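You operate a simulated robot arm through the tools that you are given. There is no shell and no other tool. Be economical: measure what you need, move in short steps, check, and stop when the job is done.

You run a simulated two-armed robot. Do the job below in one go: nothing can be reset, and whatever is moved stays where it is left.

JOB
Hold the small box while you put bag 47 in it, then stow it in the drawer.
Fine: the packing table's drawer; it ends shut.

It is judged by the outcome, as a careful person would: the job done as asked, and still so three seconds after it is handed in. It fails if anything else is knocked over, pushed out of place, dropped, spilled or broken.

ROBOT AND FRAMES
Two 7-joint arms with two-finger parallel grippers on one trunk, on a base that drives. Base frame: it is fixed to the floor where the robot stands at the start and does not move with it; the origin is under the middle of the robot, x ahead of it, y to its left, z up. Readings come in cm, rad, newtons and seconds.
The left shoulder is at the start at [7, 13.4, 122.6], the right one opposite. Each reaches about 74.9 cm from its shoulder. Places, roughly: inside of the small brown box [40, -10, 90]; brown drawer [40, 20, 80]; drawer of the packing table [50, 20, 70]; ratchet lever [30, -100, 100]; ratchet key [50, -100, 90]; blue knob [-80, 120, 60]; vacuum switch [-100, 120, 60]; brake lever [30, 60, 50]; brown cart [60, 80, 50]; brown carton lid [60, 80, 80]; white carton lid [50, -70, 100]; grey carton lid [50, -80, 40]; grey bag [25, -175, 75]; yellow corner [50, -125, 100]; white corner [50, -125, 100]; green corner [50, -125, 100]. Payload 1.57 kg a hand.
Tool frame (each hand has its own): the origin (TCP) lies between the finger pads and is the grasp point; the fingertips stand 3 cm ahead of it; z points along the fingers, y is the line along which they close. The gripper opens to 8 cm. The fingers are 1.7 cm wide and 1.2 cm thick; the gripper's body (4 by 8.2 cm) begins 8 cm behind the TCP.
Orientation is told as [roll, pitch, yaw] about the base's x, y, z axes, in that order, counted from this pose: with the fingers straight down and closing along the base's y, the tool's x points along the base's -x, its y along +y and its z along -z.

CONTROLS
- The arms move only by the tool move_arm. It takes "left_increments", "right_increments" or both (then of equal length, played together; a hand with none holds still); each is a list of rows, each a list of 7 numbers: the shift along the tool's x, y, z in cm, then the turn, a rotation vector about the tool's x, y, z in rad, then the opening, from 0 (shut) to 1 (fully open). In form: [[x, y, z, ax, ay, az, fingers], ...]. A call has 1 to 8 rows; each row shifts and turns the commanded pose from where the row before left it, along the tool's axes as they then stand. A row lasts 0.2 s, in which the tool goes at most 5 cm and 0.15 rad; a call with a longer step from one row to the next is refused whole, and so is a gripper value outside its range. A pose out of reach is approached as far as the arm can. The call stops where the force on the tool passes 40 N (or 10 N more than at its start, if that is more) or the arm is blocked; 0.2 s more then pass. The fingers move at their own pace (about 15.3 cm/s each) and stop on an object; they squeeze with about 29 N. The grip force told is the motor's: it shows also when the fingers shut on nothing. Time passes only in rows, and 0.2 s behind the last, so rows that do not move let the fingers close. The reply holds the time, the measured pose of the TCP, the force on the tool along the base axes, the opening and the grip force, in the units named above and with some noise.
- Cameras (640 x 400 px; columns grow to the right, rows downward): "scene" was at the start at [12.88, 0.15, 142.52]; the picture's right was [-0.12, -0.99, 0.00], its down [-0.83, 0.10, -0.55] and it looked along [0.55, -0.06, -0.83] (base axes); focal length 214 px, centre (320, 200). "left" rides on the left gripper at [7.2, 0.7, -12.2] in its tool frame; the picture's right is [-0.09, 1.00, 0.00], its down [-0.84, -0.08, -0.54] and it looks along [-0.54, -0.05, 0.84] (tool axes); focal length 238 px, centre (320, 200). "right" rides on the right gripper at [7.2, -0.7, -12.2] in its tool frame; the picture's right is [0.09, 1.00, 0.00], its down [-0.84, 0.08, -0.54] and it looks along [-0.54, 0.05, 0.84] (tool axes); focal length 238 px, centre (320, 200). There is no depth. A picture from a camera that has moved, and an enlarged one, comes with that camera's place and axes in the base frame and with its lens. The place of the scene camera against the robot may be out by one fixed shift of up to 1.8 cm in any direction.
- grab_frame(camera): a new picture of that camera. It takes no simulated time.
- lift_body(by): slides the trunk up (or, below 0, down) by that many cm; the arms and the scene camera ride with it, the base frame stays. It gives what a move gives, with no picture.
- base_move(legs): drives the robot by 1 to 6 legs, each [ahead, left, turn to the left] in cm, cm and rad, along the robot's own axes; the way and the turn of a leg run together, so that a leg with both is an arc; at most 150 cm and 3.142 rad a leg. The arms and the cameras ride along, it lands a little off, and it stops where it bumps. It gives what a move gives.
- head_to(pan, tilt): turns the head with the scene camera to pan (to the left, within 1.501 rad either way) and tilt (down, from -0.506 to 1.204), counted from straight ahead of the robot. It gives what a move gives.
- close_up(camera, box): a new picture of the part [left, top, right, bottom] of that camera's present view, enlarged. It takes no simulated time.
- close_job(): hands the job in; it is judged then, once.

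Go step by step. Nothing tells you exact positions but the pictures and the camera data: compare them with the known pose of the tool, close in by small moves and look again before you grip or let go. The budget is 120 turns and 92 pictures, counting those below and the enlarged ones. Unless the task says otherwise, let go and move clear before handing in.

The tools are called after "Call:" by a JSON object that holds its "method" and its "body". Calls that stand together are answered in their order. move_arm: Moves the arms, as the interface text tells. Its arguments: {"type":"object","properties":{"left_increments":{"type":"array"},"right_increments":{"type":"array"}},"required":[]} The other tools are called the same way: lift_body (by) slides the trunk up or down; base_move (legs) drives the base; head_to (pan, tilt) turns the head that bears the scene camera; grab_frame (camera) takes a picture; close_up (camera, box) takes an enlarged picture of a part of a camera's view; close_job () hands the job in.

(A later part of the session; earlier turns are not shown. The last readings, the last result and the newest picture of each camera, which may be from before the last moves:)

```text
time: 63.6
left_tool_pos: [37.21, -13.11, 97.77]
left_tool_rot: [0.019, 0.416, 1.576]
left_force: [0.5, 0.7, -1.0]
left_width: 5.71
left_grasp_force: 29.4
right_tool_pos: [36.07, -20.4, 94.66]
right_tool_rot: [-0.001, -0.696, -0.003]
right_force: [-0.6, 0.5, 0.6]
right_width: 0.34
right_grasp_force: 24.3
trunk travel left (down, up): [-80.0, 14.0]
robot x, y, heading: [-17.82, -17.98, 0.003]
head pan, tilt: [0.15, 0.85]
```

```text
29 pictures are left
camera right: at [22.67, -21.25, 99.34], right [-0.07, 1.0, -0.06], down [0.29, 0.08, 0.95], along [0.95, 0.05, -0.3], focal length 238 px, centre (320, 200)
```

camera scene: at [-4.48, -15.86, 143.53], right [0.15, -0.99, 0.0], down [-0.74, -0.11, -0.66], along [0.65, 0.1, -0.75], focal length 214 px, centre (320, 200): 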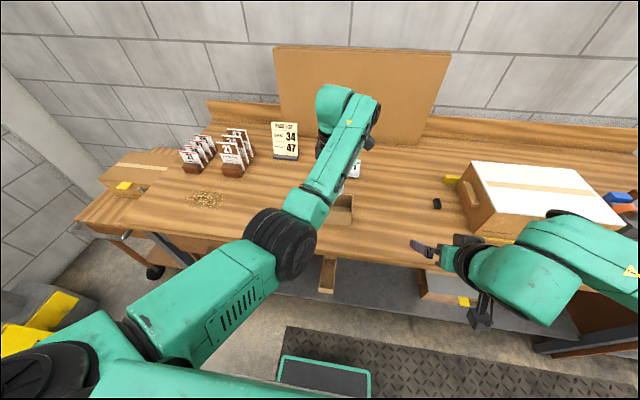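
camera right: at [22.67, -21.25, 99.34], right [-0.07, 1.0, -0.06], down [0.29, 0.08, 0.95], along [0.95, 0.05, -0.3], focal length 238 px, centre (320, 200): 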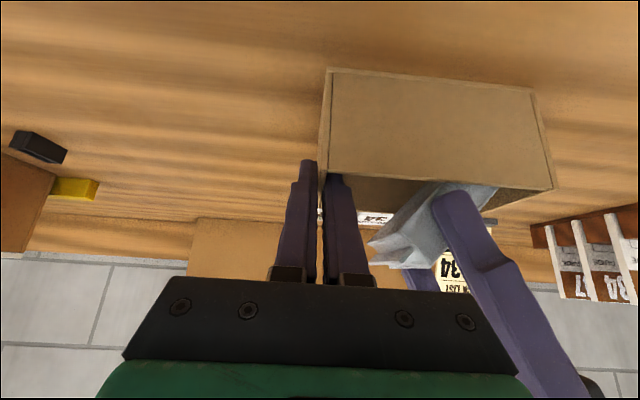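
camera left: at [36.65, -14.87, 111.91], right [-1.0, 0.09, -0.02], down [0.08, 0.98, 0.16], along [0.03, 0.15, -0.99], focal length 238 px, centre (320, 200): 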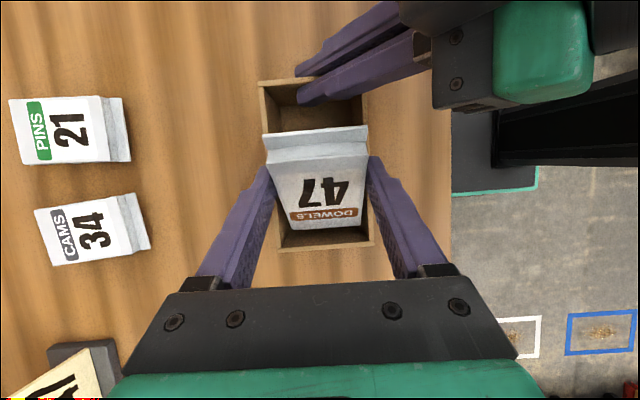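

The low end is well inside the box. I'll lower a touch more and release.

Call:
{"method": "move_arm", "body": {"left_increments": [[-0.16, 0, 0.37, 0, 0, 0, 0], [0, 0, 0, 0, 0, 0, 0.76], [0, 0, 0, 0, 0, 0, 0.8], [0, 0, 0, 0, 0, 0, 0.9], [0, 0, 0, 0, 0, 0, 1]]}}

Call:
{"method": "grab_frame", "body": {"camera": "left"}}

```text
time: 64.8
left_tool_pos: [36.86, -13.11, 97.46]
left_tool_rot: [0.017, 0.415, 1.572]
left_force: [-14.3, -3.1, 23.4]
left_width: 6.48
left_grasp_force: 0.0
right_tool_pos: [35.86, -20.66, 94.7]
right_tool_rot: [0.0, -0.699, -0.002]
right_force: [13.3, 6.1, -15.5]
right_width: 0.31
right_grasp_force: 24.7
trunk travel left (down, up): [-80.0, 14.0]
robot x, y, heading: [-18.12, -17.66, -0.001]
head pan, tilt: [0.15, 0.85]
```

```text
28 pictures are left
camera left: at [36.43, -14.87, 111.6], right [-1.0, 0.09, -0.02], down [0.09, 0.98, 0.16], along [0.03, 0.15, -0.99], focal length 238 px, centre (320, 200)
```

left: 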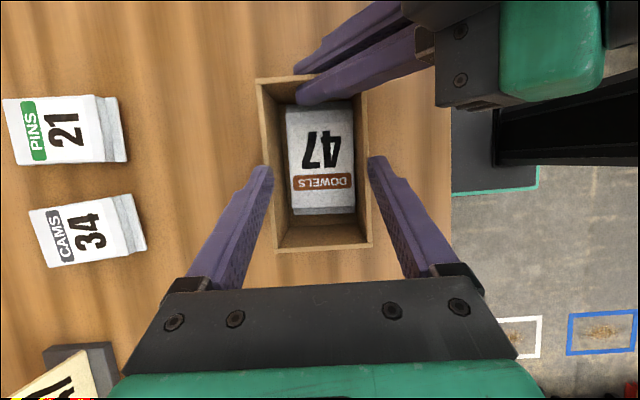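

Bag 47 lies flat in the box. I'll raise the left hand straight off.

Call:
{"method": "move_arm", "body": {"left_increments": [[0.4, 0, -0.92, 0, 0, 0, 0.8], [1.0, 0, -2.3, 0, 0, 0, 0.8], [1.2, 0, -2.8, 0, 0, 0, 0.8]]}}

Call:
{"method": "grab_frame", "body": {"camera": "left"}}

```text
time: 65.7
left_tool_pos: [37.93, -13.55, 103.64]
left_tool_rot: [0.024, 0.417, 1.573]
left_force: [0.1, 0.6, 0.3]
left_width: 6.41
left_grasp_force: 0.1
left hand out of reach, approached as far as the arm can: row 3
right_tool_pos: [36.15, -20.48, 94.71]
right_tool_rot: [0.001, -0.698, -0.003]
right_force: [-0.1, 0.8, -0.2]
right_width: 0.35
right_grasp_force: 24.6
trunk travel left (down, up): [-80.0, 14.0]
robot x, y, heading: [-17.99, -17.75, -0.004]
head pan, tilt: [0.15, 0.85]
```

```text
27 pictures are left
camera left: at [37.44, -15.33, 117.68], right [-1.0, 0.09, -0.02], down [0.09, 0.98, 0.15], along [0.03, 0.15, -0.99], focal length 238 px, centre (320, 200)
```

left: 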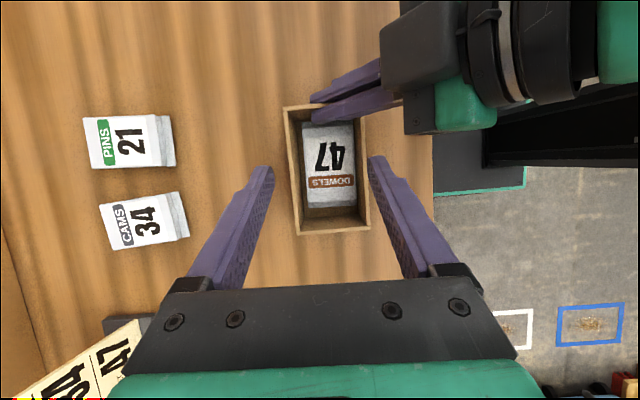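

The box with bag 47 is ready. I'll lift it gently with the right hand as a test.

Call:
{"method": "move_arm", "body": {"right_increments": [[-0.3, 0, -0.38, 0, 0, 0, 0], [-0.3, 0, -0.38, 0, 0, 0, 0], [-0.6, 0, -0.76, 0, 0, 0, 0], [-0.6, 0, -0.76, 0, 0, 0, 0]]}}

Call:
{"method": "grab_frame", "body": {"camera": "right"}}

Call:
{"method": "grab_frame", "body": {"camera": "left"}}

```text
time: 66.7
left_tool_pos: [37.97, -13.53, 103.69]
left_tool_rot: [0.019, 0.417, 1.571]
left_force: [0.9, 0.1, -1.4]
left_width: 6.39
left_grasp_force: 0.1
right_tool_pos: [35.92, -20.49, 97.55]
right_tool_rot: [-0.002, -0.697, -0.003]
right_force: [0.8, -0.4, -2.0]
right_width: 0.32
right_grasp_force: 24.4
trunk travel left (down, up): [-80.0, 14.0]
robot x, y, heading: [-18.32, -17.92, 0.002]
head pan, tilt: [0.15, 0.85]
```

```text
26 pictures are left
camera right: at [22.46, -21.23, 102.22], right [-0.07, 1.0, -0.06], down [0.29, 0.08, 0.95], along [0.95, 0.05, -0.3], focal length 238 px, centre (320, 200)
```

right: 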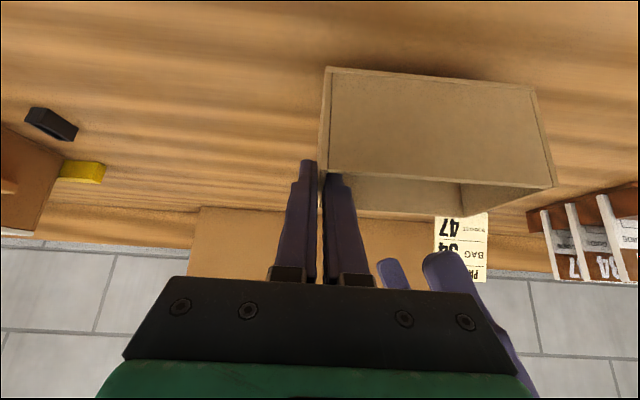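

```text
25 pictures are left
camera left: at [37.46, -15.19, 117.67], right [-1.0, 0.09, -0.02], down [0.09, 0.98, 0.16], along [0.03, 0.15, -0.99], focal length 238 px, centre (320, 200)
```

left: 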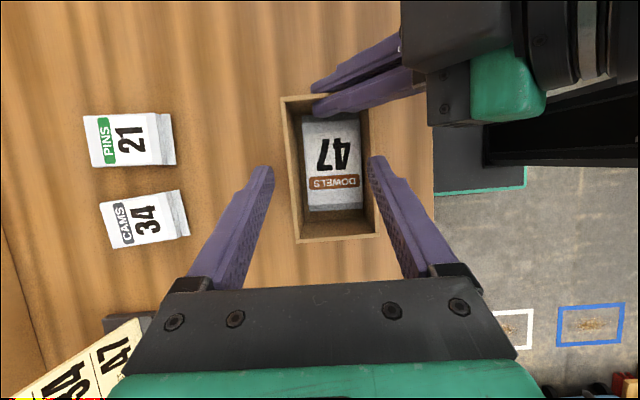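

The box is held firmly and level. I'll raise it up and to the right, away from the left hand.

Call:
{"method": "move_arm", "body": {"right_increments": [[-0.6, -2.2, -0.7, 0, 0, 0, 0], [-1.2, -2.2, -1.43, 0, 0, 0, 0], [-1.67, -2.2, -1.99, 0, 0, 0, 0], [-1.67, -2.2, -1.99, 0, 0, 0, 0], [-1.67, -2.2, -1.99, 0, 0, 0, 0], [-1.67, -2.2, -1.99, 0, 0, 0, 0], [-1.67, -2.2, -1.99, 0, 0, 0, 0], [-1.67, -2.2, -1.99, 0, 0, 0, 0]]}}

Call:
{"method": "move_arm", "body": {"left_increments": [[0, 0, 0, 0, -0.13, 0, 0.4], [0, 0, 0, 0, -0.13, 0, 0.4], [0, 0, 0, 0, -0.13, 0, 0.4]]}}

Call:
{"method": "grab_frame", "body": {"camera": "scene"}}

```text
time: 68.5
left_tool_pos: [37.95, -13.57, 103.54]
left_tool_rot: [0.021, 0.416, 1.574]
left_force: [0.2, -0.6, 0.2]
left_width: 6.41
left_grasp_force: 0.0
right_tool_pos: [35.74, -38.29, 115.99]
right_tool_rot: [0.001, -0.696, -0.003]
right_force: [0.2, -0.5, -1.9]
right_width: 0.32
right_grasp_force: 24.3
trunk travel left (down, up): [-80.0, 14.0]
robot x, y, heading: [-17.93, -17.79, -0.001]
head pan, tilt: [0.15, 0.85]
```

```text
time: 69.2
left_tool_pos: [37.95, -13.49, 103.65]
left_tool_rot: [0.019, 0.025, 1.566]
left_force: [0.2, 1.2, -0.1]
left_width: 3.17
left_grasp_force: 0.0
right_tool_pos: [35.82, -38.27, 115.98]
right_tool_rot: [0.001, -0.697, -0.002]
right_force: [0.0, -0.5, -1.2]
right_width: 0.3
right_grasp_force: 23.9
trunk travel left (down, up): [-80.0, 14.0]
robot x, y, heading: [-18.18, -17.75, -0.002]
head pan, tilt: [0.15, 0.85]
```

```text
24 pictures are left
camera scene: at [-4.45, -15.8, 143.52], right [0.15, -0.99, 0.0], down [-0.74, -0.11, -0.66], along [0.65, 0.1, -0.75], focal length 214 px, centre (320, 200)
```

scene: 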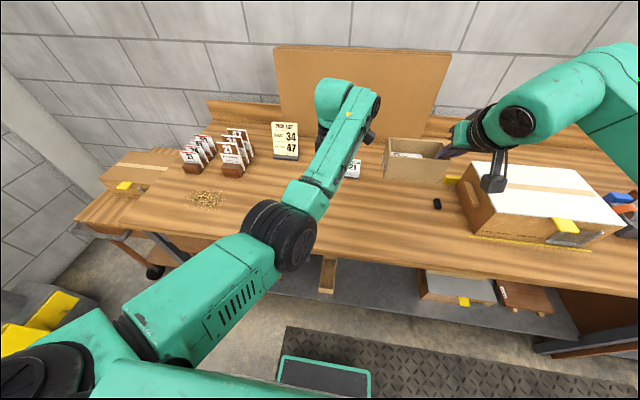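

The box is raised with the bag inside. I'll drive back from the table, left towards the drawer, and lower the trunk.

Call:
{"method": "base_move", "body": {"legs": [[-28, 0, 0], [0, 22, 0]]}}

Call:
{"method": "lift_body", "body": {"by": -20}}

Call:
{"method": "move_arm", "body": {"left_increments": [[0, 0, 0, 0.14, 0, 0, 0.4], [0, 0, 0, 0.14, 0, 0, 0.4], [0, 0, 0, 0.14, 0, 0, 0.4], [0, 0, 0, 0.14, 0, 0, 0.4], [0, 0, 0, 0.14, 0, 0, 0.4], [0, 0, 0, 0.14, 0, 0, 0.4]]}}

Call:
{"method": "grab_frame", "body": {"camera": "scene"}}

```text
time: 72.5
left_tool_pos: [10.01, 8.35, 103.57]
left_tool_rot: [0.017, 0.027, 1.564]
left_force: [0.3, -0.3, -0.3]
left_width: 3.22
left_grasp_force: 0.1
right_tool_pos: [7.68, -16.32, 115.84]
right_tool_rot: [0.004, -0.697, -0.004]
right_force: [0.9, 0.1, -1.2]
right_width: 0.29
right_grasp_force: 24.5
trunk travel left (down, up): [-80.0, 14.0]
robot x, y, heading: [-46.22, 3.98, 0.001]
head pan, tilt: [0.15, 0.85]
```

```text
time: 74.7
left_tool_pos: [9.97, 8.46, 83.57]
left_tool_rot: [0.018, 0.026, 1.562]
left_force: [-0.5, 0.0, -0.2]
left_width: 3.23
left_grasp_force: 0.0
right_tool_pos: [7.66, -16.12, 95.9]
right_tool_rot: [0.001, -0.697, -0.003]
right_force: [-0.6, -0.1, -0.5]
right_width: 0.29
right_grasp_force: 24.0
trunk travel left (down, up): [-60.0, 34.0]
robot x, y, heading: [-46.35, 3.99, 0.001]
head pan, tilt: [0.15, 0.85]
```

```text
time: 75.9
left_tool_pos: [12.14, 15.12, 85.11]
left_tool_rot: [-0.741, -0.1, 1.654]
left_force: [-0.5, 0.2, -0.4]
left_width: 3.18
left_grasp_force: 0.2
right_tool_pos: [7.83, -16.05, 95.87]
right_tool_rot: [0.0, -0.696, -0.004]
right_force: [0.3, 0.6, -1.4]
right_width: 0.3
right_grasp_force: 24.2
trunk travel left (down, up): [-60.0, 34.0]
robot x, y, heading: [-46.02, 4.05, -0.002]
head pan, tilt: [0.15, 0.85]
stopped in row 6 (left hand): the arm was blocked; the commanded pose is now the measured one
```

```text
23 pictures are left
camera scene: at [-32.55, 6.27, 123.53], right [0.15, -0.99, 0.0], down [-0.74, -0.11, -0.66], along [0.65, 0.1, -0.75], focal length 214 px, centre (320, 200)
```

scene: 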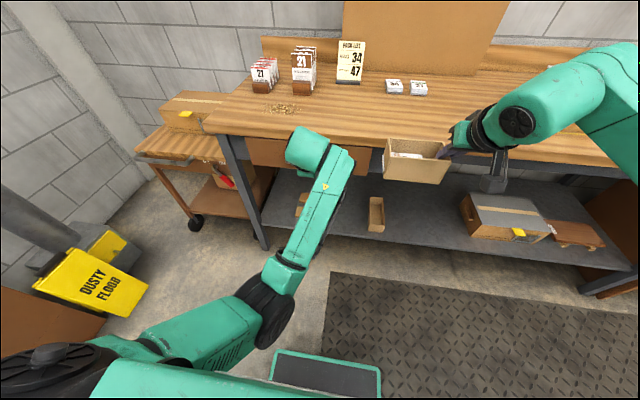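

I'll continue turning the left hand towards horizontal.

Call:
{"method": "move_arm", "body": {"left_increments": [[0, 0, 0, 0.1, 0.05, 0.03, 0.4], [0, 0, 0, 0.1, 0.05, 0.03, 0.4], [0, 0, 0, 0.1, 0, 0, 0.4], [0, 0, 0, 0.1, 0, 0, 0.4], [0, 0, 0, 0.1, 0, 0, 0.4]]}}

Call:
{"method": "grab_frame", "body": {"camera": "left"}}

```text
time: 76.7
left_tool_pos: [14.7, 17.15, 94.55]
left_tool_rot: [-1.206, -0.122, 1.583]
left_force: [0.6, 0.9, -0.4]
left_width: 3.21
left_grasp_force: 0.1
right_tool_pos: [7.84, -16.08, 95.88]
right_tool_rot: [0.002, -0.696, -0.005]
right_force: [-0.2, 0.1, -1.8]
right_width: 0.27
right_grasp_force: 23.6
trunk travel left (down, up): [-60.0, 34.0]
robot x, y, heading: [-46.23, 4.63, -0.0]
head pan, tilt: [0.15, 0.85]
stopped in row 4 (left hand): the arm was blocked; the commanded pose is now the measured one
```

```text
22 pictures are left
camera left: at [3.03, 9.29, 97.29], right [-0.36, 0.2, -0.91], down [-0.49, 0.79, 0.36], along [0.8, 0.57, -0.18], focal length 238 px, centre (320, 200)
```

left: 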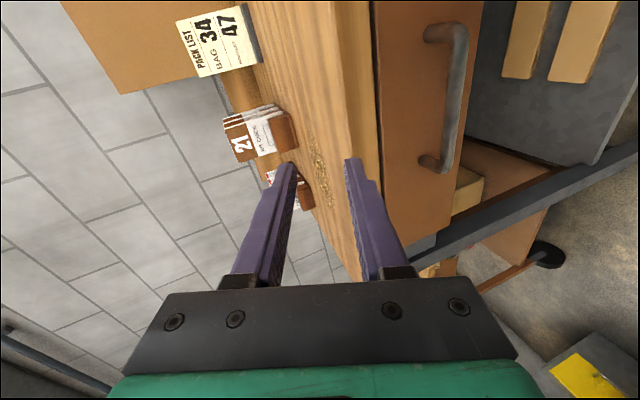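

Call:
{"method": "move_arm", "body": {"left_increments": [[0.06, 3.1, 1.08, 0, 0, 0, 0.4], [0.06, 3.1, 1.08, 0, 0, 0, 0.4], [0.06, 3.1, 1.08, 0, 0, 0, 0.4], [0.06, 3.1, 1.08, 0, 0, 0, 0.4]]}}

Call:
{"method": "grab_frame", "body": {"camera": "left"}}

```text
time: 77.5
left_tool_pos: [16.54, 21.75, 95.47]
left_tool_rot: [-1.386, -0.229, 1.658]
left_force: [0.1, 0.1, 0.4]
left_width: 3.19
left_grasp_force: 0.0
right_tool_pos: [7.78, -16.1, 95.97]
right_tool_rot: [0.001, -0.695, -0.004]
right_force: [0.2, 0.5, -1.7]
right_width: 0.3
right_grasp_force: 23.6
trunk travel left (down, up): [-60.0, 34.0]
robot x, y, heading: [-45.98, 3.99, -0.001]
head pan, tilt: [0.15, 0.85]
stopped in row 3 (left hand): the arm was blocked; the commanded pose is now the measured one
```

```text
21 pictures are left
camera left: at [5.07, 13.29, 95.38], right [-0.21, 0.29, -0.93], down [-0.59, 0.73, 0.36], along [0.78, 0.62, 0.02], focal length 238 px, centre (320, 200)
```

left: 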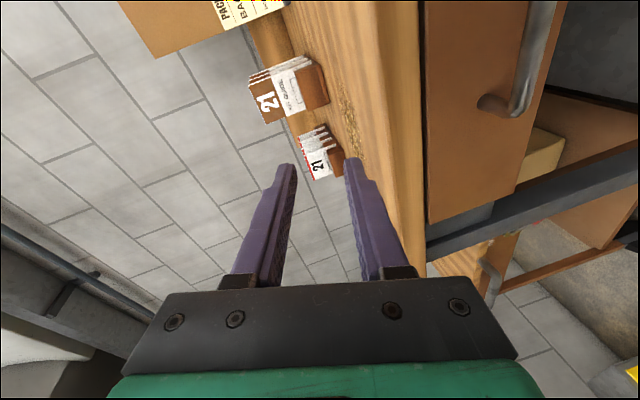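

The arm resists moving down, so I'll lower it with the trunk instead. First I'll raise the box hand clear and level the left hand's roll.

Call:
{"method": "move_arm", "body": {"right_increments": [[-1.6, 0, -1.9, 0, 0, 0, 0], [-2.41, 0, -2.87, 0, 0, 0, 0], [-2.41, 0, -2.87, 0, 0, 0, 0], [-2.41, 0, -2.87, 0, 0, 0, 0]], "left_increments": [[0, 0, 0, 0, 0, -0.1, 0.4], [0, 0, 0, 0, 0, -0.1, 0.4], [1, 0, -1, 0, 0, 0, 0.4], [1, 0, -1, 0, 0, 0, 0.4]]}}

Call:
{"method": "lift_body", "body": {"by": -15}}

Call:
{"method": "grab_frame", "body": {"camera": "left"}}

Call:
{"method": "grab_frame", "body": {"camera": "scene"}}

```text
time: 78.2
left_tool_pos: [16.34, 26.36, 95.64]
left_tool_rot: [-1.419, -0.182, 1.768]
left_force: [1.4, 1.0, 0.2]
left_width: 3.23
left_grasp_force: 0.0
right_tool_pos: [7.85, -16.17, 102.83]
right_tool_rot: [0.0, -0.695, -0.003]
right_force: [0.5, 0.7, -2.2]
right_width: 0.29
right_grasp_force: 24.2
trunk travel left (down, up): [-60.0, 34.0]
robot x, y, heading: [-46.08, 4.01, -0.002]
head pan, tilt: [0.15, 0.85]
stopped in row 3 (left hand): the arm was blocked; the commanded pose is now the measured one
```

```text
time: 79.9
left_tool_pos: [16.24, 26.37, 80.7]
left_tool_rot: [-1.417, -0.182, 1.765]
left_force: [0.4, 0.0, -0.2]
left_width: 3.21
left_grasp_force: 0.1
right_tool_pos: [7.91, -16.17, 87.89]
right_tool_rot: [0.0, -0.699, -0.004]
right_force: [0.3, -0.3, -1.4]
right_width: 0.28
right_grasp_force: 24.4
trunk travel left (down, up): [-45.0, 49.0]
robot x, y, heading: [-46.11, 3.94, -0.005]
head pan, tilt: [0.15, 0.85]
```

```text
20 pictures are left
camera left: at [5.79, 16.73, 80.52], right [-0.2, 0.23, -0.95], down [-0.67, 0.68, 0.31], along [0.72, 0.7, 0.02], focal length 238 px, centre (320, 200)
```

left: 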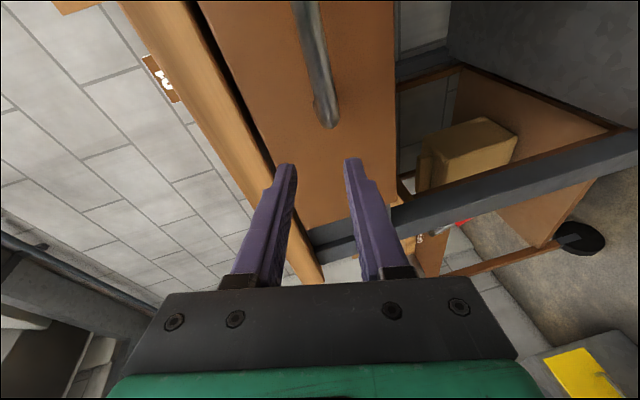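

```text
19 pictures are left
camera scene: at [-32.55, 6.27, 108.53], right [0.15, -0.99, 0.0], down [-0.74, -0.11, -0.66], along [0.65, 0.1, -0.75], focal length 214 px, centre (320, 200)
```

scene: 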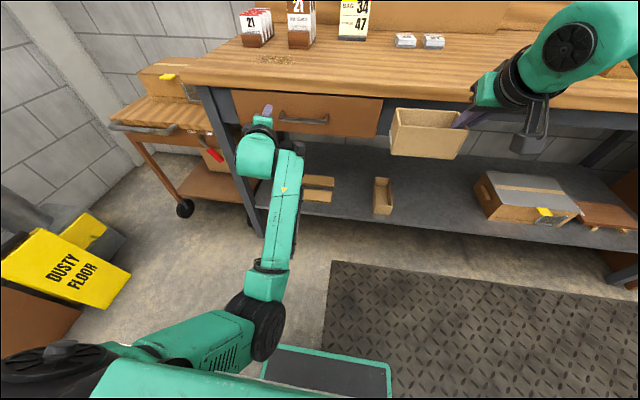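

The hand is horizontal, just left of the handle. I'll lower 2 cm and shift the base right to line up.

Call:
{"method": "lift_body", "body": {"by": -2.1}}

Call:
{"method": "base_move", "body": {"legs": [[0, -7, 0]]}}

Call:
{"method": "grab_frame", "body": {"camera": "left"}}

```text
time: 80.6
left_tool_pos: [16.34, 26.35, 78.4]
left_tool_rot: [-1.416, -0.181, 1.766]
left_force: [0.2, -0.2, 0.5]
left_width: 3.2
left_grasp_force: 0.1
right_tool_pos: [7.74, -16.22, 85.8]
right_tool_rot: [0.0, -0.697, -0.005]
right_force: [-0.6, -0.4, -2.1]
right_width: 0.31
right_grasp_force: 24.4
trunk travel left (down, up): [-42.9, 51.1]
robot x, y, heading: [-46.3, 3.86, 0.0]
head pan, tilt: [0.15, 0.85]
```

```text
time: 81.6
left_tool_pos: [16.41, 19.37, 78.52]
left_tool_rot: [-1.416, -0.182, 1.767]
left_force: [-0.1, -0.4, 0.5]
left_width: 3.2
left_grasp_force: 0.0
right_tool_pos: [7.73, -23.23, 85.73]
right_tool_rot: [0.002, -0.697, -0.003]
right_force: [0.1, -0.9, -1.5]
right_width: 0.3
right_grasp_force: 24.1
trunk travel left (down, up): [-42.9, 51.1]
robot x, y, heading: [-46.2, -2.72, -0.001]
head pan, tilt: [0.15, 0.85]
```

```text
18 pictures are left
camera left: at [5.79, 9.73, 78.39], right [-0.2, 0.24, -0.95], down [-0.67, 0.68, 0.31], along [0.72, 0.7, 0.02], focal length 238 px, centre (320, 200)
```

left: 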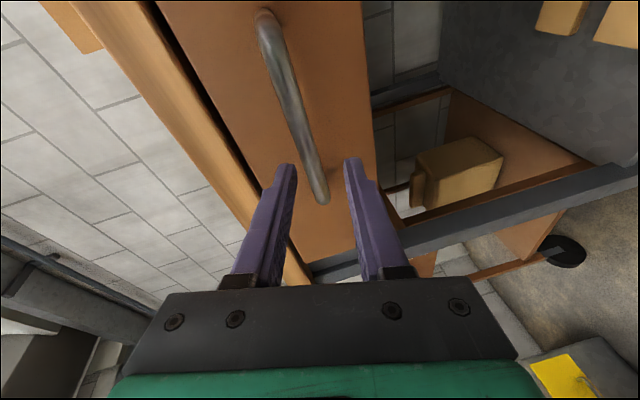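

The bar is between the fingers. I'll drive forward 4.2 cm and close.

Call:
{"method": "base_move", "body": {"legs": [[4.2, 0, 0]]}}

Call:
{"method": "move_arm", "body": {"left_increments": [[0, 0, 0, 0, 0, 0, 0.2], [0, 0, 0, 0, 0, 0, 0], [0, 0, 0, 0, 0, 0, 0]]}}

Call:
{"method": "grab_frame", "body": {"camera": "left"}}

```text
time: 82.5
left_tool_pos: [20.65, 19.37, 78.48]
left_tool_rot: [-1.415, -0.182, 1.767]
left_force: [0.3, -0.8, -0.7]
left_width: 3.18
left_grasp_force: 0.1
right_tool_pos: [12.1, -23.12, 85.74]
right_tool_rot: [0.0, -0.696, -0.003]
right_force: [0.3, -0.1, -1.3]
right_width: 0.3
right_grasp_force: 23.8
trunk travel left (down, up): [-42.9, 51.1]
robot x, y, heading: [-41.99, -2.75, 0.001]
head pan, tilt: [0.15, 0.85]
```

```text
time: 83.3
left_tool_pos: [20.65, 19.56, 78.53]
left_tool_rot: [-1.418, -0.181, 1.767]
left_force: [0.1, -0.2, 2.8]
left_width: 1.64
left_grasp_force: 31.9
right_tool_pos: [11.94, -23.1, 85.8]
right_tool_rot: [0.0, -0.697, -0.005]
right_force: [0.5, 0.7, -0.9]
right_width: 0.31
right_grasp_force: 23.8
trunk travel left (down, up): [-42.9, 51.1]
robot x, y, heading: [-41.64, -2.83, -0.003]
head pan, tilt: [0.15, 0.85]
```

```text
17 pictures are left
camera left: at [9.95, 9.84, 78.46], right [-0.2, 0.23, -0.95], down [-0.67, 0.68, 0.31], along [0.72, 0.7, 0.02], focal length 238 px, centre (320, 200)
```

left: 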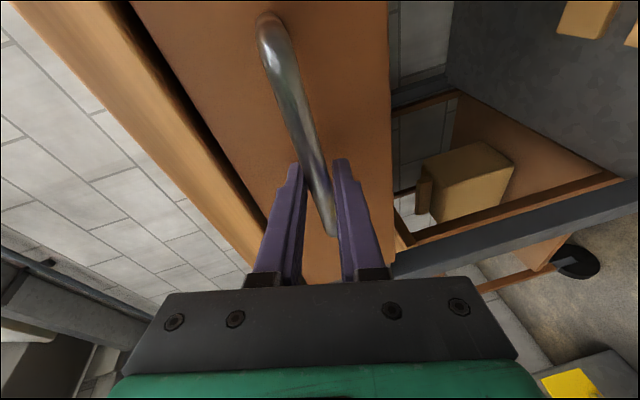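

The handle is gripped. I'll drive back 21 cm to open the drawer.

Call:
{"method": "base_move", "body": {"legs": [[-21, 0, 0]]}}

Call:
{"method": "grab_frame", "body": {"camera": "scene"}}

```text
time: 84.9
left_tool_pos: [-0.53, 19.5, 78.51]
left_tool_rot: [-1.419, -0.186, 1.766]
left_force: [0.4, -1.2, 5.2]
left_width: 1.61
left_grasp_force: 30.9
right_tool_pos: [-9.13, -23.04, 85.78]
right_tool_rot: [0.003, -0.698, -0.002]
right_force: [-0.7, 0.6, -2.1]
right_width: 0.31
right_grasp_force: 23.6
trunk travel left (down, up): [-42.9, 51.1]
robot x, y, heading: [-63.14, -2.48, 0.0]
head pan, tilt: [0.15, 0.85]
```

```text
16 pictures are left
camera scene: at [-49.49, -0.71, 106.45], right [0.15, -0.99, 0.0], down [-0.74, -0.11, -0.66], along [0.65, 0.1, -0.75], focal length 214 px, centre (320, 200)
```

scene: 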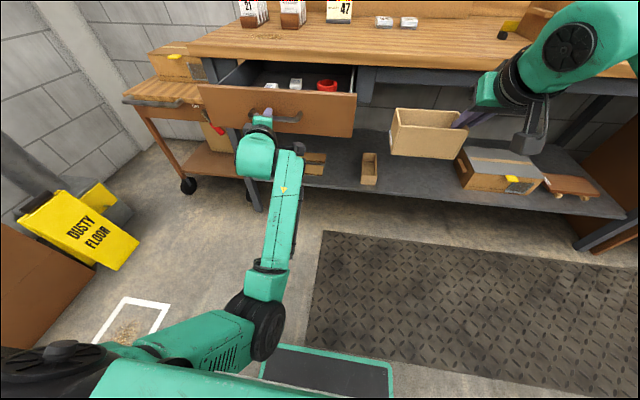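

The drawer is open. The right arm can't reach it from here, so I'll release the handle, back off, raise the trunk and come closer.

Call:
{"method": "move_arm", "body": {"left_increments": [[0, 0, 0, 0, 0, 0, 0.4], [0, 0, 0, 0, 0, 0, 0.4]]}}

Call:
{"method": "base_move", "body": {"legs": [[-6, 0, 0]]}}

Call:
{"method": "lift_body", "body": {"by": 20}}

Call:
{"method": "base_move", "body": {"legs": [[24, 6, 0]]}}

Call:
{"method": "head_to", "body": {"pan": 0.3, "tilt": 0.85}}

Call:
{"method": "grab_frame", "body": {"camera": "scene"}}

```text
time: 85.5
left_tool_pos: [-0.48, 19.51, 78.5]
left_tool_rot: [-1.419, -0.186, 1.768]
left_force: [-0.2, -0.5, -0.3]
left_width: 3.17
left_grasp_force: 0.1
right_tool_pos: [-8.96, -23.1, 85.7]
right_tool_rot: [0.0, -0.696, -0.001]
right_force: [-0.2, 0.7, -1.8]
right_width: 0.33
right_grasp_force: 23.9
trunk travel left (down, up): [-42.9, 51.1]
robot x, y, heading: [-62.83, -3.18, 0.002]
head pan, tilt: [0.15, 0.85]
```

```text
time: 86.5
left_tool_pos: [-3.51, 22.59, 78.56]
left_tool_rot: [-1.419, -0.183, 1.803]
left_force: [0.3, 0.0, -0.4]
left_width: 3.21
left_grasp_force: 0.0
right_tool_pos: [-10.65, -20.44, 85.75]
right_tool_rot: [0.002, -0.696, 0.035]
right_force: [0.9, -0.1, -1.2]
right_width: 0.28
right_grasp_force: 24.3
trunk travel left (down, up): [-42.9, 51.1]
robot x, y, heading: [-65.6, -2.03, 0.034]
head pan, tilt: [0.15, 0.85]
stopped in leg 1: the robot was blocked; the commanded pose is now the measured one
```

```text
time: 88.7
left_tool_pos: [-3.64, 22.44, 98.55]
left_tool_rot: [-1.419, -0.186, 1.803]
left_force: [0.3, -0.2, -1.1]
left_width: 3.2
left_grasp_force: 0.1
right_tool_pos: [-10.63, -20.55, 105.73]
right_tool_rot: [0.0, -0.698, 0.032]
right_force: [-1.3, -0.5, -1.7]
right_width: 0.29
right_grasp_force: 24.7
trunk travel left (down, up): [-62.9, 31.1]
robot x, y, heading: [-65.08, -2.37, 0.031]
head pan, tilt: [0.15, 0.85]
```

```text
time: 90.5
left_tool_pos: [20.56, 28.97, 98.54]
left_tool_rot: [-1.421, -0.186, 1.8]
left_force: [0.8, -0.4, 0.0]
left_width: 3.22
left_grasp_force: 0.0
right_tool_pos: [13.5, -13.88, 105.77]
right_tool_rot: [-0.001, -0.697, 0.03]
right_force: [-0.5, 0.2, -2.6]
right_width: 0.27
right_grasp_force: 24.8
trunk travel left (down, up): [-62.9, 31.1]
robot x, y, heading: [-41.26, 4.65, 0.034]
head pan, tilt: [0.15, 0.85]
```

```text
time: 91.2
left_tool_pos: [20.52, 28.92, 98.59]
left_tool_rot: [-1.42, -0.187, 1.801]
left_force: [-0.5, -0.7, 0.0]
left_width: 3.19
left_grasp_force: 0.0
right_tool_pos: [13.39, -13.95, 105.73]
right_tool_rot: [0.0, -0.697, 0.029]
right_force: [0.2, -0.1, -1.3]
right_width: 0.31
right_grasp_force: 24.6
trunk travel left (down, up): [-62.9, 31.1]
robot x, y, heading: [-41.19, 4.58, 0.029]
head pan, tilt: [0.3, 0.85]
```

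```text
15 pictures are left
camera scene: at [-27.87, 8.37, 126.42], right [0.33, -0.95, 0.0], down [-0.71, -0.24, -0.66], along [0.62, 0.21, -0.75], focal length 214 px, centre (320, 200)
```

scene: 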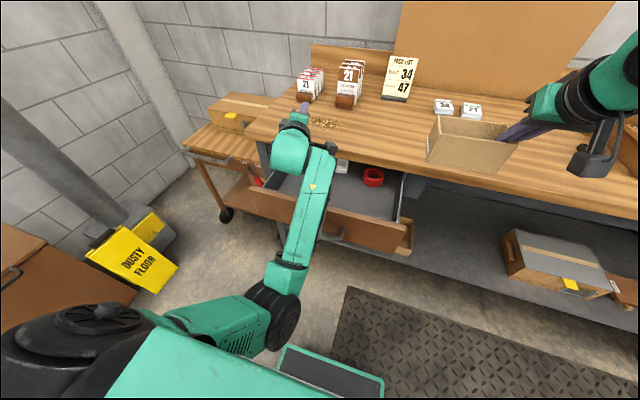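

Something behind stopped the back-off, but I'm clear of the handle now. I'll zoom on the open drawer to fix the placing spot.

Call:
{"method": "close_up", "body": {"camera": "scene", "box": [230, 120, 450, 260]}}

Call:
{"method": "grab_frame", "body": {"camera": "right"}}

```text
2.86 times, centred on (340, 190) of scene
camera zoom: at [-27.87, 8.37, 126.42], right [0.33, -0.95, 0.0], down [-0.71, -0.24, -0.66], along [0.62, 0.21, -0.75], focal length 613 px, centre (263, 229)
```

zoom: 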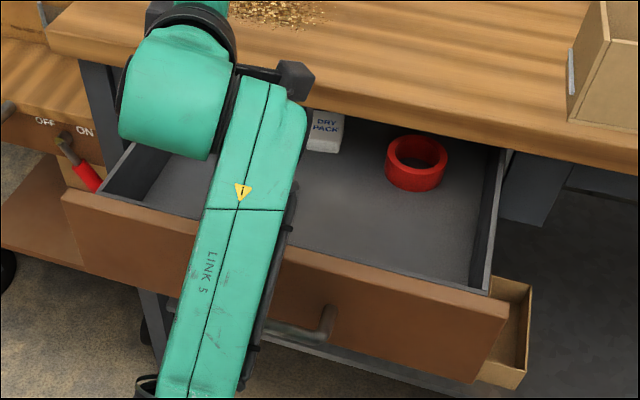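

```text
13 pictures are left
camera right: at [0.08, -15.03, 110.45], right [-0.1, 0.99, -0.06], down [0.29, 0.09, 0.95], along [0.95, 0.08, -0.3], focal length 238 px, centre (320, 200)
```

right: 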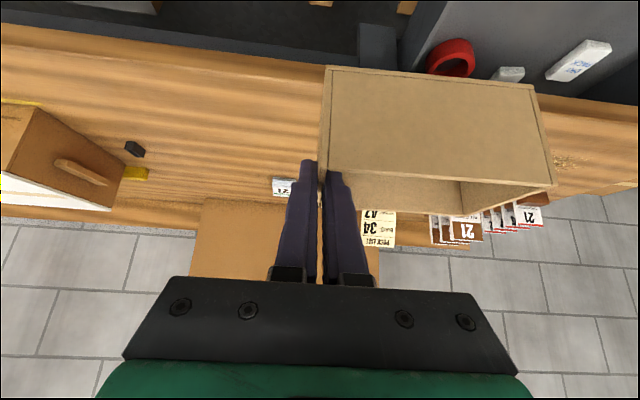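

Target: the box at y 3.6–16, x≈9–17 inside the drawer, in front of the roll. I'll lower to just above the drawer sides, then move across.

Call:
{"method": "move_arm", "body": {"right_increments": [[1.5, 0, 1.8, 0, 0, 0, 0], [2.3, 0, 2.75, 0, 0, 0, 0], [2.3, 0, 2.75, 0, 0, 0, 0], [2.0, 0, 2.4, 0, 0, 0, 0], [0.5, 0, 0.5, 0, 0, 0, 0]]}}

Call:
{"method": "move_arm", "body": {"right_increments": [[0.2, 2.0, -0.15, 0, 0, 0, 0], [0.2, 3.0, -0.17, 0, 0, 0, 0], [0.2, 3.2, -0.17, 0, 0, 0, 0], [0.2, 3.2, -0.17, 0, 0, 0, 0], [0.2, 3.2, -0.17, 0, 0, 0, 0], [0.15, 3.0, -0.14, 0, 0, 0, 0]]}}

Call:
{"method": "grab_frame", "body": {"camera": "scene"}}

Call:
{"method": "grab_frame", "body": {"camera": "right"}}

```text
time: 92.4
left_tool_pos: [20.57, 28.95, 98.64]
left_tool_rot: [-1.419, -0.184, 1.802]
left_force: [-0.4, -0.2, 0.5]
left_width: 3.19
left_grasp_force: 0.0
right_tool_pos: [13.49, -13.77, 92.41]
right_tool_rot: [0.0, -0.696, 0.029]
right_force: [0.5, -0.4, -1.6]
right_width: 0.29
right_grasp_force: 24.4
trunk travel left (down, up): [-62.9, 31.1]
robot x, y, heading: [-41.56, 4.81, 0.028]
head pan, tilt: [0.3, 0.85]
```

```text
time: 93.8
left_tool_pos: [20.65, 29.01, 98.7]
left_tool_rot: [-1.418, -0.183, 1.801]
left_force: [0.1, 1.0, 0.2]
left_width: 3.2
left_grasp_force: 0.1
right_tool_pos: [11.43, 3.74, 92.45]
right_tool_rot: [-0.002, -0.697, 0.031]
right_force: [-0.1, 0.0, -0.4]
right_width: 0.3
right_grasp_force: 23.9
trunk travel left (down, up): [-62.9, 31.1]
robot x, y, heading: [-40.98, 4.47, 0.029]
head pan, tilt: [0.3, 0.85]
```

```text
12 pictures are left
camera scene: at [-27.89, 8.53, 126.42], right [0.33, -0.95, 0.0], down [-0.71, -0.25, -0.66], along [0.62, 0.21, -0.75], focal length 214 px, centre (320, 200)
```

scene: 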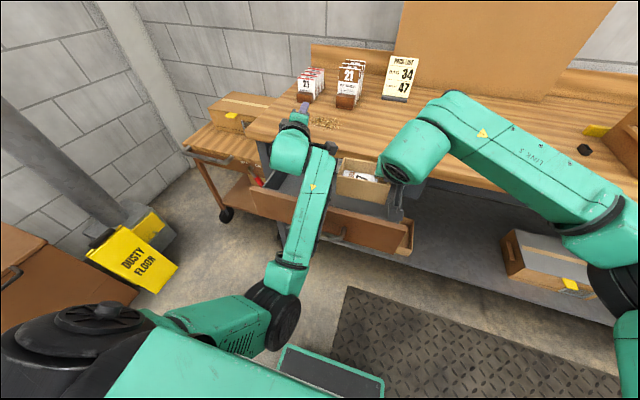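

```text
11 pictures are left
camera right: at [-2.0, 2.73, 97.1], right [-0.1, 0.99, -0.06], down [0.29, 0.09, 0.95], along [0.95, 0.08, -0.3], focal length 238 px, centre (320, 200)
```

right: 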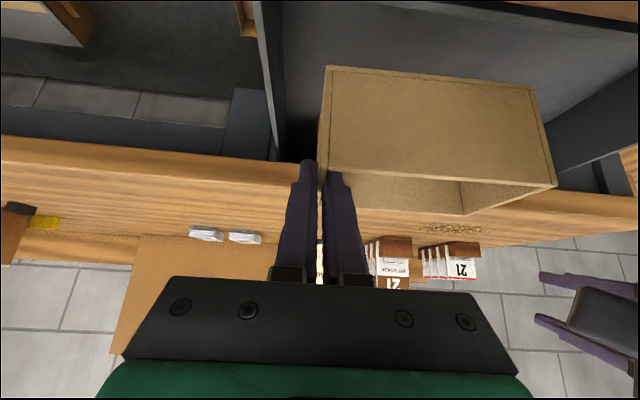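

The box is over the drawer with clearance all round. I'll lower it in, the last part gently until contact.

Call:
{"method": "move_arm", "body": {"right_increments": [[1.4, 0, 2.1, 0, 0, 0, 0], [1.4, 0, 2.1, 0, 0, 0, 0], [1.4, 0, 2.05, 0, 0, 0, 0]]}}

Call:
{"method": "move_arm", "body": {"right_increments": [[0.2, 0, 0.23, 0, 0, 0, 0], [0.2, 0, 0.23, 0, 0, 0, 0], [0.2, 0, 0.23, 0, 0, 0, 0]]}}

Call:
{"method": "grab_frame", "body": {"camera": "right"}}

```text
time: 94.6
left_tool_pos: [20.7, 29.04, 98.56]
left_tool_rot: [-1.419, -0.185, 1.803]
left_force: [-1.1, 0.0, -1.0]
left_width: 3.21
left_grasp_force: 0.2
right_tool_pos: [12.11, 3.82, 85.0]
right_tool_rot: [0.0, -0.696, 0.031]
right_force: [0.3, -0.6, -0.4]
right_width: 0.31
right_grasp_force: 23.8
trunk travel left (down, up): [-62.9, 31.1]
robot x, y, heading: [-41.3, 4.73, 0.032]
head pan, tilt: [0.3, 0.85]
```

```text
time: 95.4
left_tool_pos: [20.5, 28.94, 98.56]
left_tool_rot: [-1.419, -0.186, 1.802]
left_force: [0.2, -0.2, 0.9]
left_width: 3.19
left_grasp_force: 0.1
right_tool_pos: [12.11, 3.75, 84.06]
right_tool_rot: [0.002, -0.697, 0.03]
right_force: [-0.4, -0.4, -2.0]
right_width: 0.32
right_grasp_force: 24.2
trunk travel left (down, up): [-62.9, 31.1]
robot x, y, heading: [-40.61, 4.95, 0.03]
head pan, tilt: [0.3, 0.85]
```

```text
10 pictures are left
camera right: at [-1.24, 2.58, 88.76], right [-0.1, 0.99, -0.06], down [0.29, 0.09, 0.95], along [0.95, 0.08, -0.3], focal length 238 px, centre (320, 200)
```

right: 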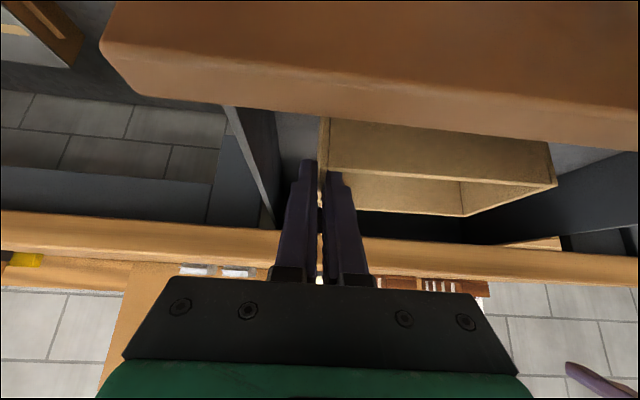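

Call:
{"method": "move_arm", "body": {"right_increments": [[0.2, 0, 0.23, 0, 0, 0, 0], [0.2, 0, 0.23, 0, 0, 0, 0], [0.2, 0, 0.23, 0, 0, 0, 0], [0.2, 0, 0.23, 0, 0, 0, 0]]}}

```text
time: 96.4
left_tool_pos: [20.68, 28.94, 98.52]
left_tool_rot: [-1.419, -0.184, 1.802]
left_force: [-0.2, -1.2, 0.0]
left_width: 3.22
left_grasp_force: 0.1
right_tool_pos: [12.06, 3.77, 82.85]
right_tool_rot: [0.001, -0.699, 0.028]
right_force: [-0.1, -0.7, -2.2]
right_width: 0.3
right_grasp_force: 24.1
trunk travel left (down, up): [-62.9, 31.1]
robot x, y, heading: [-41.29, 4.57, 0.027]
head pan, tilt: [0.3, 0.85]
```

Call:
{"method": "move_arm", "body": {"right_increments": [[0.2, 0, 0.23, 0, 0, 0, 0], [0.2, 0, 0.23, 0, 0, 0, 0], [0.2, 0, 0.23, 0, 0, 0, 0]]}}

```text
time: 97.2
left_tool_pos: [20.5, 28.93, 98.59]
left_tool_rot: [-1.42, -0.185, 1.801]
left_force: [-0.7, -0.2, -0.1]
left_width: 3.2
left_grasp_force: 0.1
right_tool_pos: [12.07, 3.74, 81.96]
right_tool_rot: [-0.001, -0.696, 0.03]
right_force: [-0.3, 0.0, -1.9]
right_width: 0.31
right_grasp_force: 24.0
trunk travel left (down, up): [-62.9, 31.1]
robot x, y, heading: [-41.24, 5.01, 0.036]
head pan, tilt: [0.3, 0.85]
```

No contact yet, so I'll continue carefully.

Call:
{"method": "move_arm", "body": {"right_increments": [[0.2, 0, 0.23, 0, 0, 0, 0], [0.2, 0, 0.23, 0, 0, 0, 0], [0.2, 0, 0.23, 0, 0, 0, 0]]}}

Call:
{"method": "grab_frame", "body": {"camera": "scene"}}

```text
time: 98.0
left_tool_pos: [20.52, 28.95, 98.61]
left_tool_rot: [-1.42, -0.186, 1.802]
left_force: [-0.3, 0.8, 1.0]
left_width: 3.19
left_grasp_force: 0.0
right_tool_pos: [12.0, 3.77, 80.86]
right_tool_rot: [0.001, -0.697, 0.029]
right_force: [0.1, -0.7, -1.1]
right_width: 0.28
right_grasp_force: 24.1
trunk travel left (down, up): [-62.9, 31.1]
robot x, y, heading: [-41.09, 4.78, 0.03]
head pan, tilt: [0.3, 0.85]
```

```text
9 pictures are left
camera scene: at [-27.91, 8.38, 126.43], right [0.33, -0.95, 0.0], down [-0.71, -0.24, -0.66], along [0.62, 0.22, -0.75], focal length 214 px, centre (320, 200)
```

scene: 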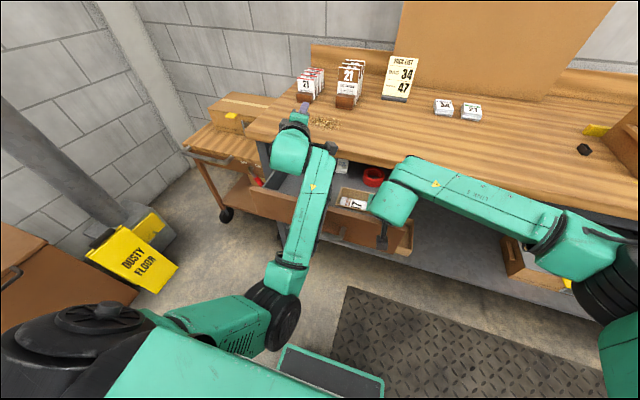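

Call:
{"method": "move_arm", "body": {"right_increments": [[0.15, 0, 0.18, 0, 0, 0, 0], [0.15, 0, 0.18, 0, 0, 0, 0], [0.15, 0, 0.18, 0, 0, 0, 0]]}}

Call:
{"method": "close_up", "body": {"camera": "scene", "box": [310, 150, 430, 260]}}

```text
time: 98.8
left_tool_pos: [20.15, 28.84, 98.75]
left_tool_rot: [-1.426, -0.183, 1.801]
left_force: [0.0, 0.2, -1.3]
left_width: 3.18
left_grasp_force: 0.0
right_tool_pos: [11.87, 3.76, 80.93]
right_tool_rot: [0.006, -0.709, 0.026]
right_force: [1.9, -3.4, 27.7]
right_width: 0.31
right_grasp_force: 24.5
trunk travel left (down, up): [-62.9, 31.1]
robot x, y, heading: [-40.85, 4.85, 0.029]
head pan, tilt: [0.3, 0.85]
```

```text
3.64 times, centred on (370, 205) of scene
camera zoom: at [-28.38, 8.32, 126.52], right [0.33, -0.95, 0.0], down [-0.71, -0.24, -0.66], along [0.63, 0.22, -0.75], focal length 780 px, centre (138, 182)
```

zoom: 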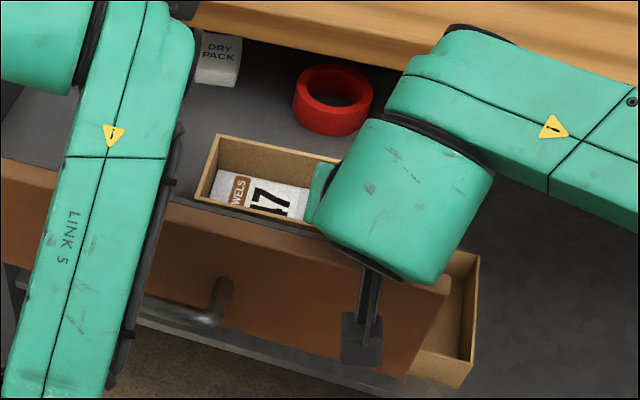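

Contact is felt and the box is sitting in the drawer. I'll ease off the pressure, open the fingers a little and withdraw upward.

Call:
{"method": "move_arm", "body": {"right_increments": [[-0.2, 0, -0.24, 0, 0, 0, 0], [0, 0, 0, 0, 0, 0, 0.15], [0, 0, 0, 0, 0, 0, 0.25], [0, 0, 0, 0, 0, 0, 0.25], [-0.64, 0, -0.76, 0, 0, 0, 0.25], [-1.9, 0, -2.3, 0, 0, 0, 0.25], [-2.6, 0, -3.06, 0, 0, 0, 0.25], [-2.6, 0, -3.06, 0, 0, 0, 0.25]]}}

Call:
{"method": "grab_frame", "body": {"camera": "right"}}

```text
time: 100.6
left_tool_pos: [20.48, 28.97, 98.55]
left_tool_rot: [-1.42, -0.182, 1.801]
left_force: [-0.1, 0.3, 0.2]
left_width: 3.19
left_grasp_force: 0.0
right_tool_pos: [12.08, 3.68, 92.67]
right_tool_rot: [0.0, -0.696, 0.032]
right_force: [-0.7, 0.3, 0.8]
right_width: 2.0
right_grasp_force: 0.0
trunk travel left (down, up): [-62.9, 31.1]
robot x, y, heading: [-41.65, 4.84, 0.032]
head pan, tilt: [0.3, 0.85]
```

```text
7 pictures are left
camera right: at [-1.34, 2.62, 97.35], right [-0.1, 0.99, -0.06], down [0.29, 0.09, 0.95], along [0.95, 0.08, -0.3], focal length 238 px, centre (320, 200)
```

right: 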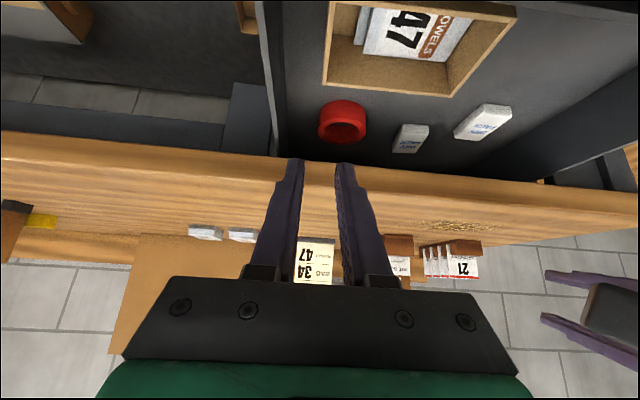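

The box with bag 47 sits flat in the drawer. I'll close the right fingers, back off, lower that hand in front of the panel and push the drawer shut.

Call:
{"method": "base_move", "body": {"legs": [[-18, 0, -0.03], [0, 8, 0]]}}

Call:
{"method": "move_arm", "body": {"right_increments": [[1.9, 0, 2.2, 0, 0, 0, 0], [1.9, 0, 2.2, 0, 0, 0, 0], [1.9, 0, 2.2, 0, 0, 0, 0], [1.9, 0, 2.2, 0, 0, 0, 0]]}}

Call:
{"method": "grab_frame", "body": {"camera": "scene"}}

```text
time: 102.8
left_tool_pos: [3.07, 34.83, 98.61]
left_tool_rot: [-1.42, -0.184, 1.77]
left_force: [-0.1, 0.8, -0.1]
left_width: 3.2
left_grasp_force: 0.1
right_tool_pos: [-6.08, 9.85, 92.66]
right_tool_rot: [0.0, -0.697, 0.0]
right_force: [0.2, -0.4, -0.2]
right_width: 1.98
right_grasp_force: 0.1
trunk travel left (down, up): [-62.9, 31.1]
robot x, y, heading: [-59.29, 12.4, -0.0]
head pan, tilt: [0.3, 0.85]
```

```text
time: 103.8
left_tool_pos: [3.24, 34.7, 98.62]
left_tool_rot: [-1.418, -0.185, 1.77]
left_force: [-0.4, -0.2, 1.0]
left_width: 3.22
left_grasp_force: 0.0
right_tool_pos: [-6.17, 9.77, 81.05]
right_tool_rot: [0.002, -0.699, 0.0]
right_force: [-0.2, -0.1, -0.2]
right_width: 0.0
right_grasp_force: 21.4
trunk travel left (down, up): [-62.9, 31.1]
robot x, y, heading: [-59.14, 12.35, 0.002]
head pan, tilt: [0.3, 0.85]
```

```text
6 pictures are left
camera scene: at [-45.92, 15.65, 126.43], right [0.3, -0.95, 0.0], down [-0.72, -0.22, -0.66], along [0.63, 0.2, -0.75], focal length 214 px, centre (320, 200)
```

scene: 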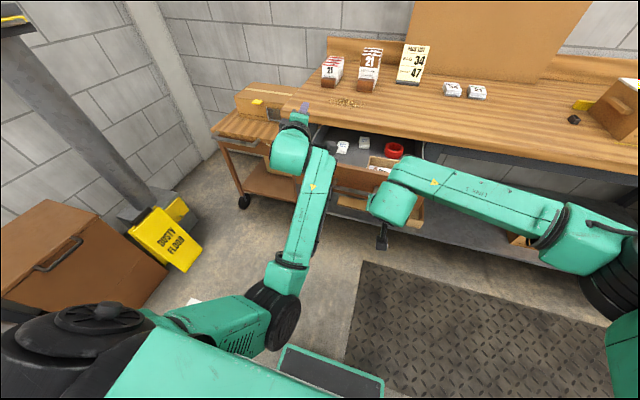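

The right hand is in front of the panel. I'll push forward 22 cm.

Call:
{"method": "base_move", "body": {"legs": [[22, 0, 0]]}}

Call:
{"method": "close_up", "body": {"camera": "scene", "box": [230, 80, 460, 270]}}

```text
time: 105.5
left_tool_pos: [25.22, 34.77, 98.65]
left_tool_rot: [-1.422, -0.186, 1.773]
left_force: [0.6, 0.0, -0.6]
left_width: 3.23
left_grasp_force: 0.1
right_tool_pos: [15.99, 9.87, 80.93]
right_tool_rot: [0.0, -0.698, 0.001]
right_force: [-0.2, 1.1, -0.1]
right_width: 0.0
right_grasp_force: 21.2
trunk travel left (down, up): [-62.9, 31.1]
robot x, y, heading: [-37.3, 12.72, 0.006]
head pan, tilt: [0.3, 0.85]
```

```text
2.11 times, centred on (345, 175) of scene
camera zoom: at [-23.86, 15.69, 126.43], right [0.3, -0.95, 0.0], down [-0.72, -0.22, -0.66], along [0.63, 0.2, -0.75], focal length 452 px, centre (267, 253)
```

zoom: 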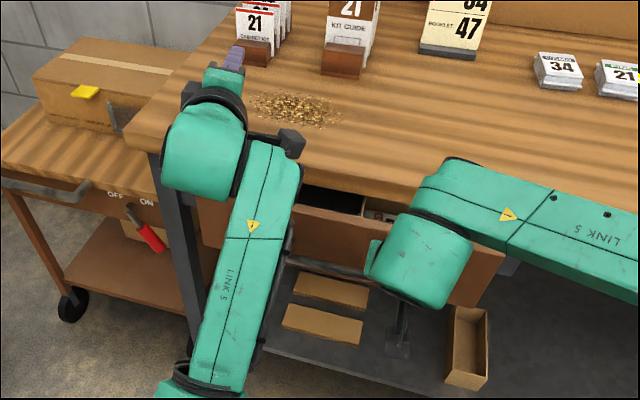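

It's nearly in. I'll drive 4 cm more, then finish with a gentle arm push.

Call:
{"method": "base_move", "body": {"legs": [[4, 0, 0]]}}

Call:
{"method": "move_arm", "body": {"right_increments": [[-0.57, 0, 0.48, 0, 0, 0, 0], [-0.57, 0, 0.48, 0, 0, 0, 0], [-0.57, 0, 0.48, 0, 0, 0, 0], [-0.57, 0, 0.48, 0, 0, 0, 0], [-0.57, 0, 0.48, 0, 0, 0, 0]]}}

Call:
{"method": "close_up", "body": {"camera": "scene", "box": [230, 80, 460, 270]}}

```text
time: 106.4
left_tool_pos: [29.11, 34.75, 98.71]
left_tool_rot: [-1.42, -0.184, 1.77]
left_force: [0.5, -0.3, 0.6]
left_width: 3.19
left_grasp_force: 0.0
right_tool_pos: [19.79, 9.76, 81.0]
right_tool_rot: [0.001, -0.699, 0.0]
right_force: [0.0, 0.6, -0.3]
right_width: 0.0
right_grasp_force: 21.0
trunk travel left (down, up): [-62.9, 31.1]
robot x, y, heading: [-33.31, 12.21, 0.006]
head pan, tilt: [0.3, 0.85]
```

```text
time: 107.6
left_tool_pos: [28.76, 34.69, 99.05]
left_tool_rot: [-1.425, -0.184, 1.771]
left_force: [-0.1, -0.4, -0.3]
left_width: 3.22
left_grasp_force: 0.0
right_tool_pos: [22.8, 9.81, 80.83]
right_tool_rot: [0.0, -0.692, 0.002]
right_force: [-34.2, -3.6, -2.6]
right_width: 0.0
right_grasp_force: 20.8
trunk travel left (down, up): [-62.9, 31.1]
robot x, y, heading: [-33.36, 12.54, 0.005]
head pan, tilt: [0.3, 0.85]
```

```text
2.11 times, centred on (345, 175) of scene
camera zoom: at [-20.64, 15.6, 126.49], right [0.3, -0.95, 0.0], down [-0.71, -0.22, -0.66], along [0.63, 0.2, -0.75], focal length 452 px, centre (267, 253)
```

zoom: 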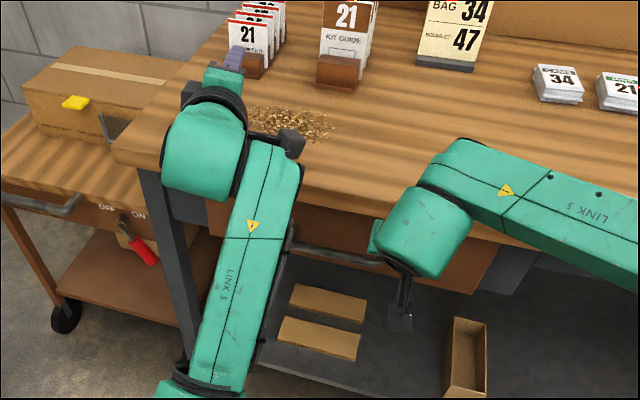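

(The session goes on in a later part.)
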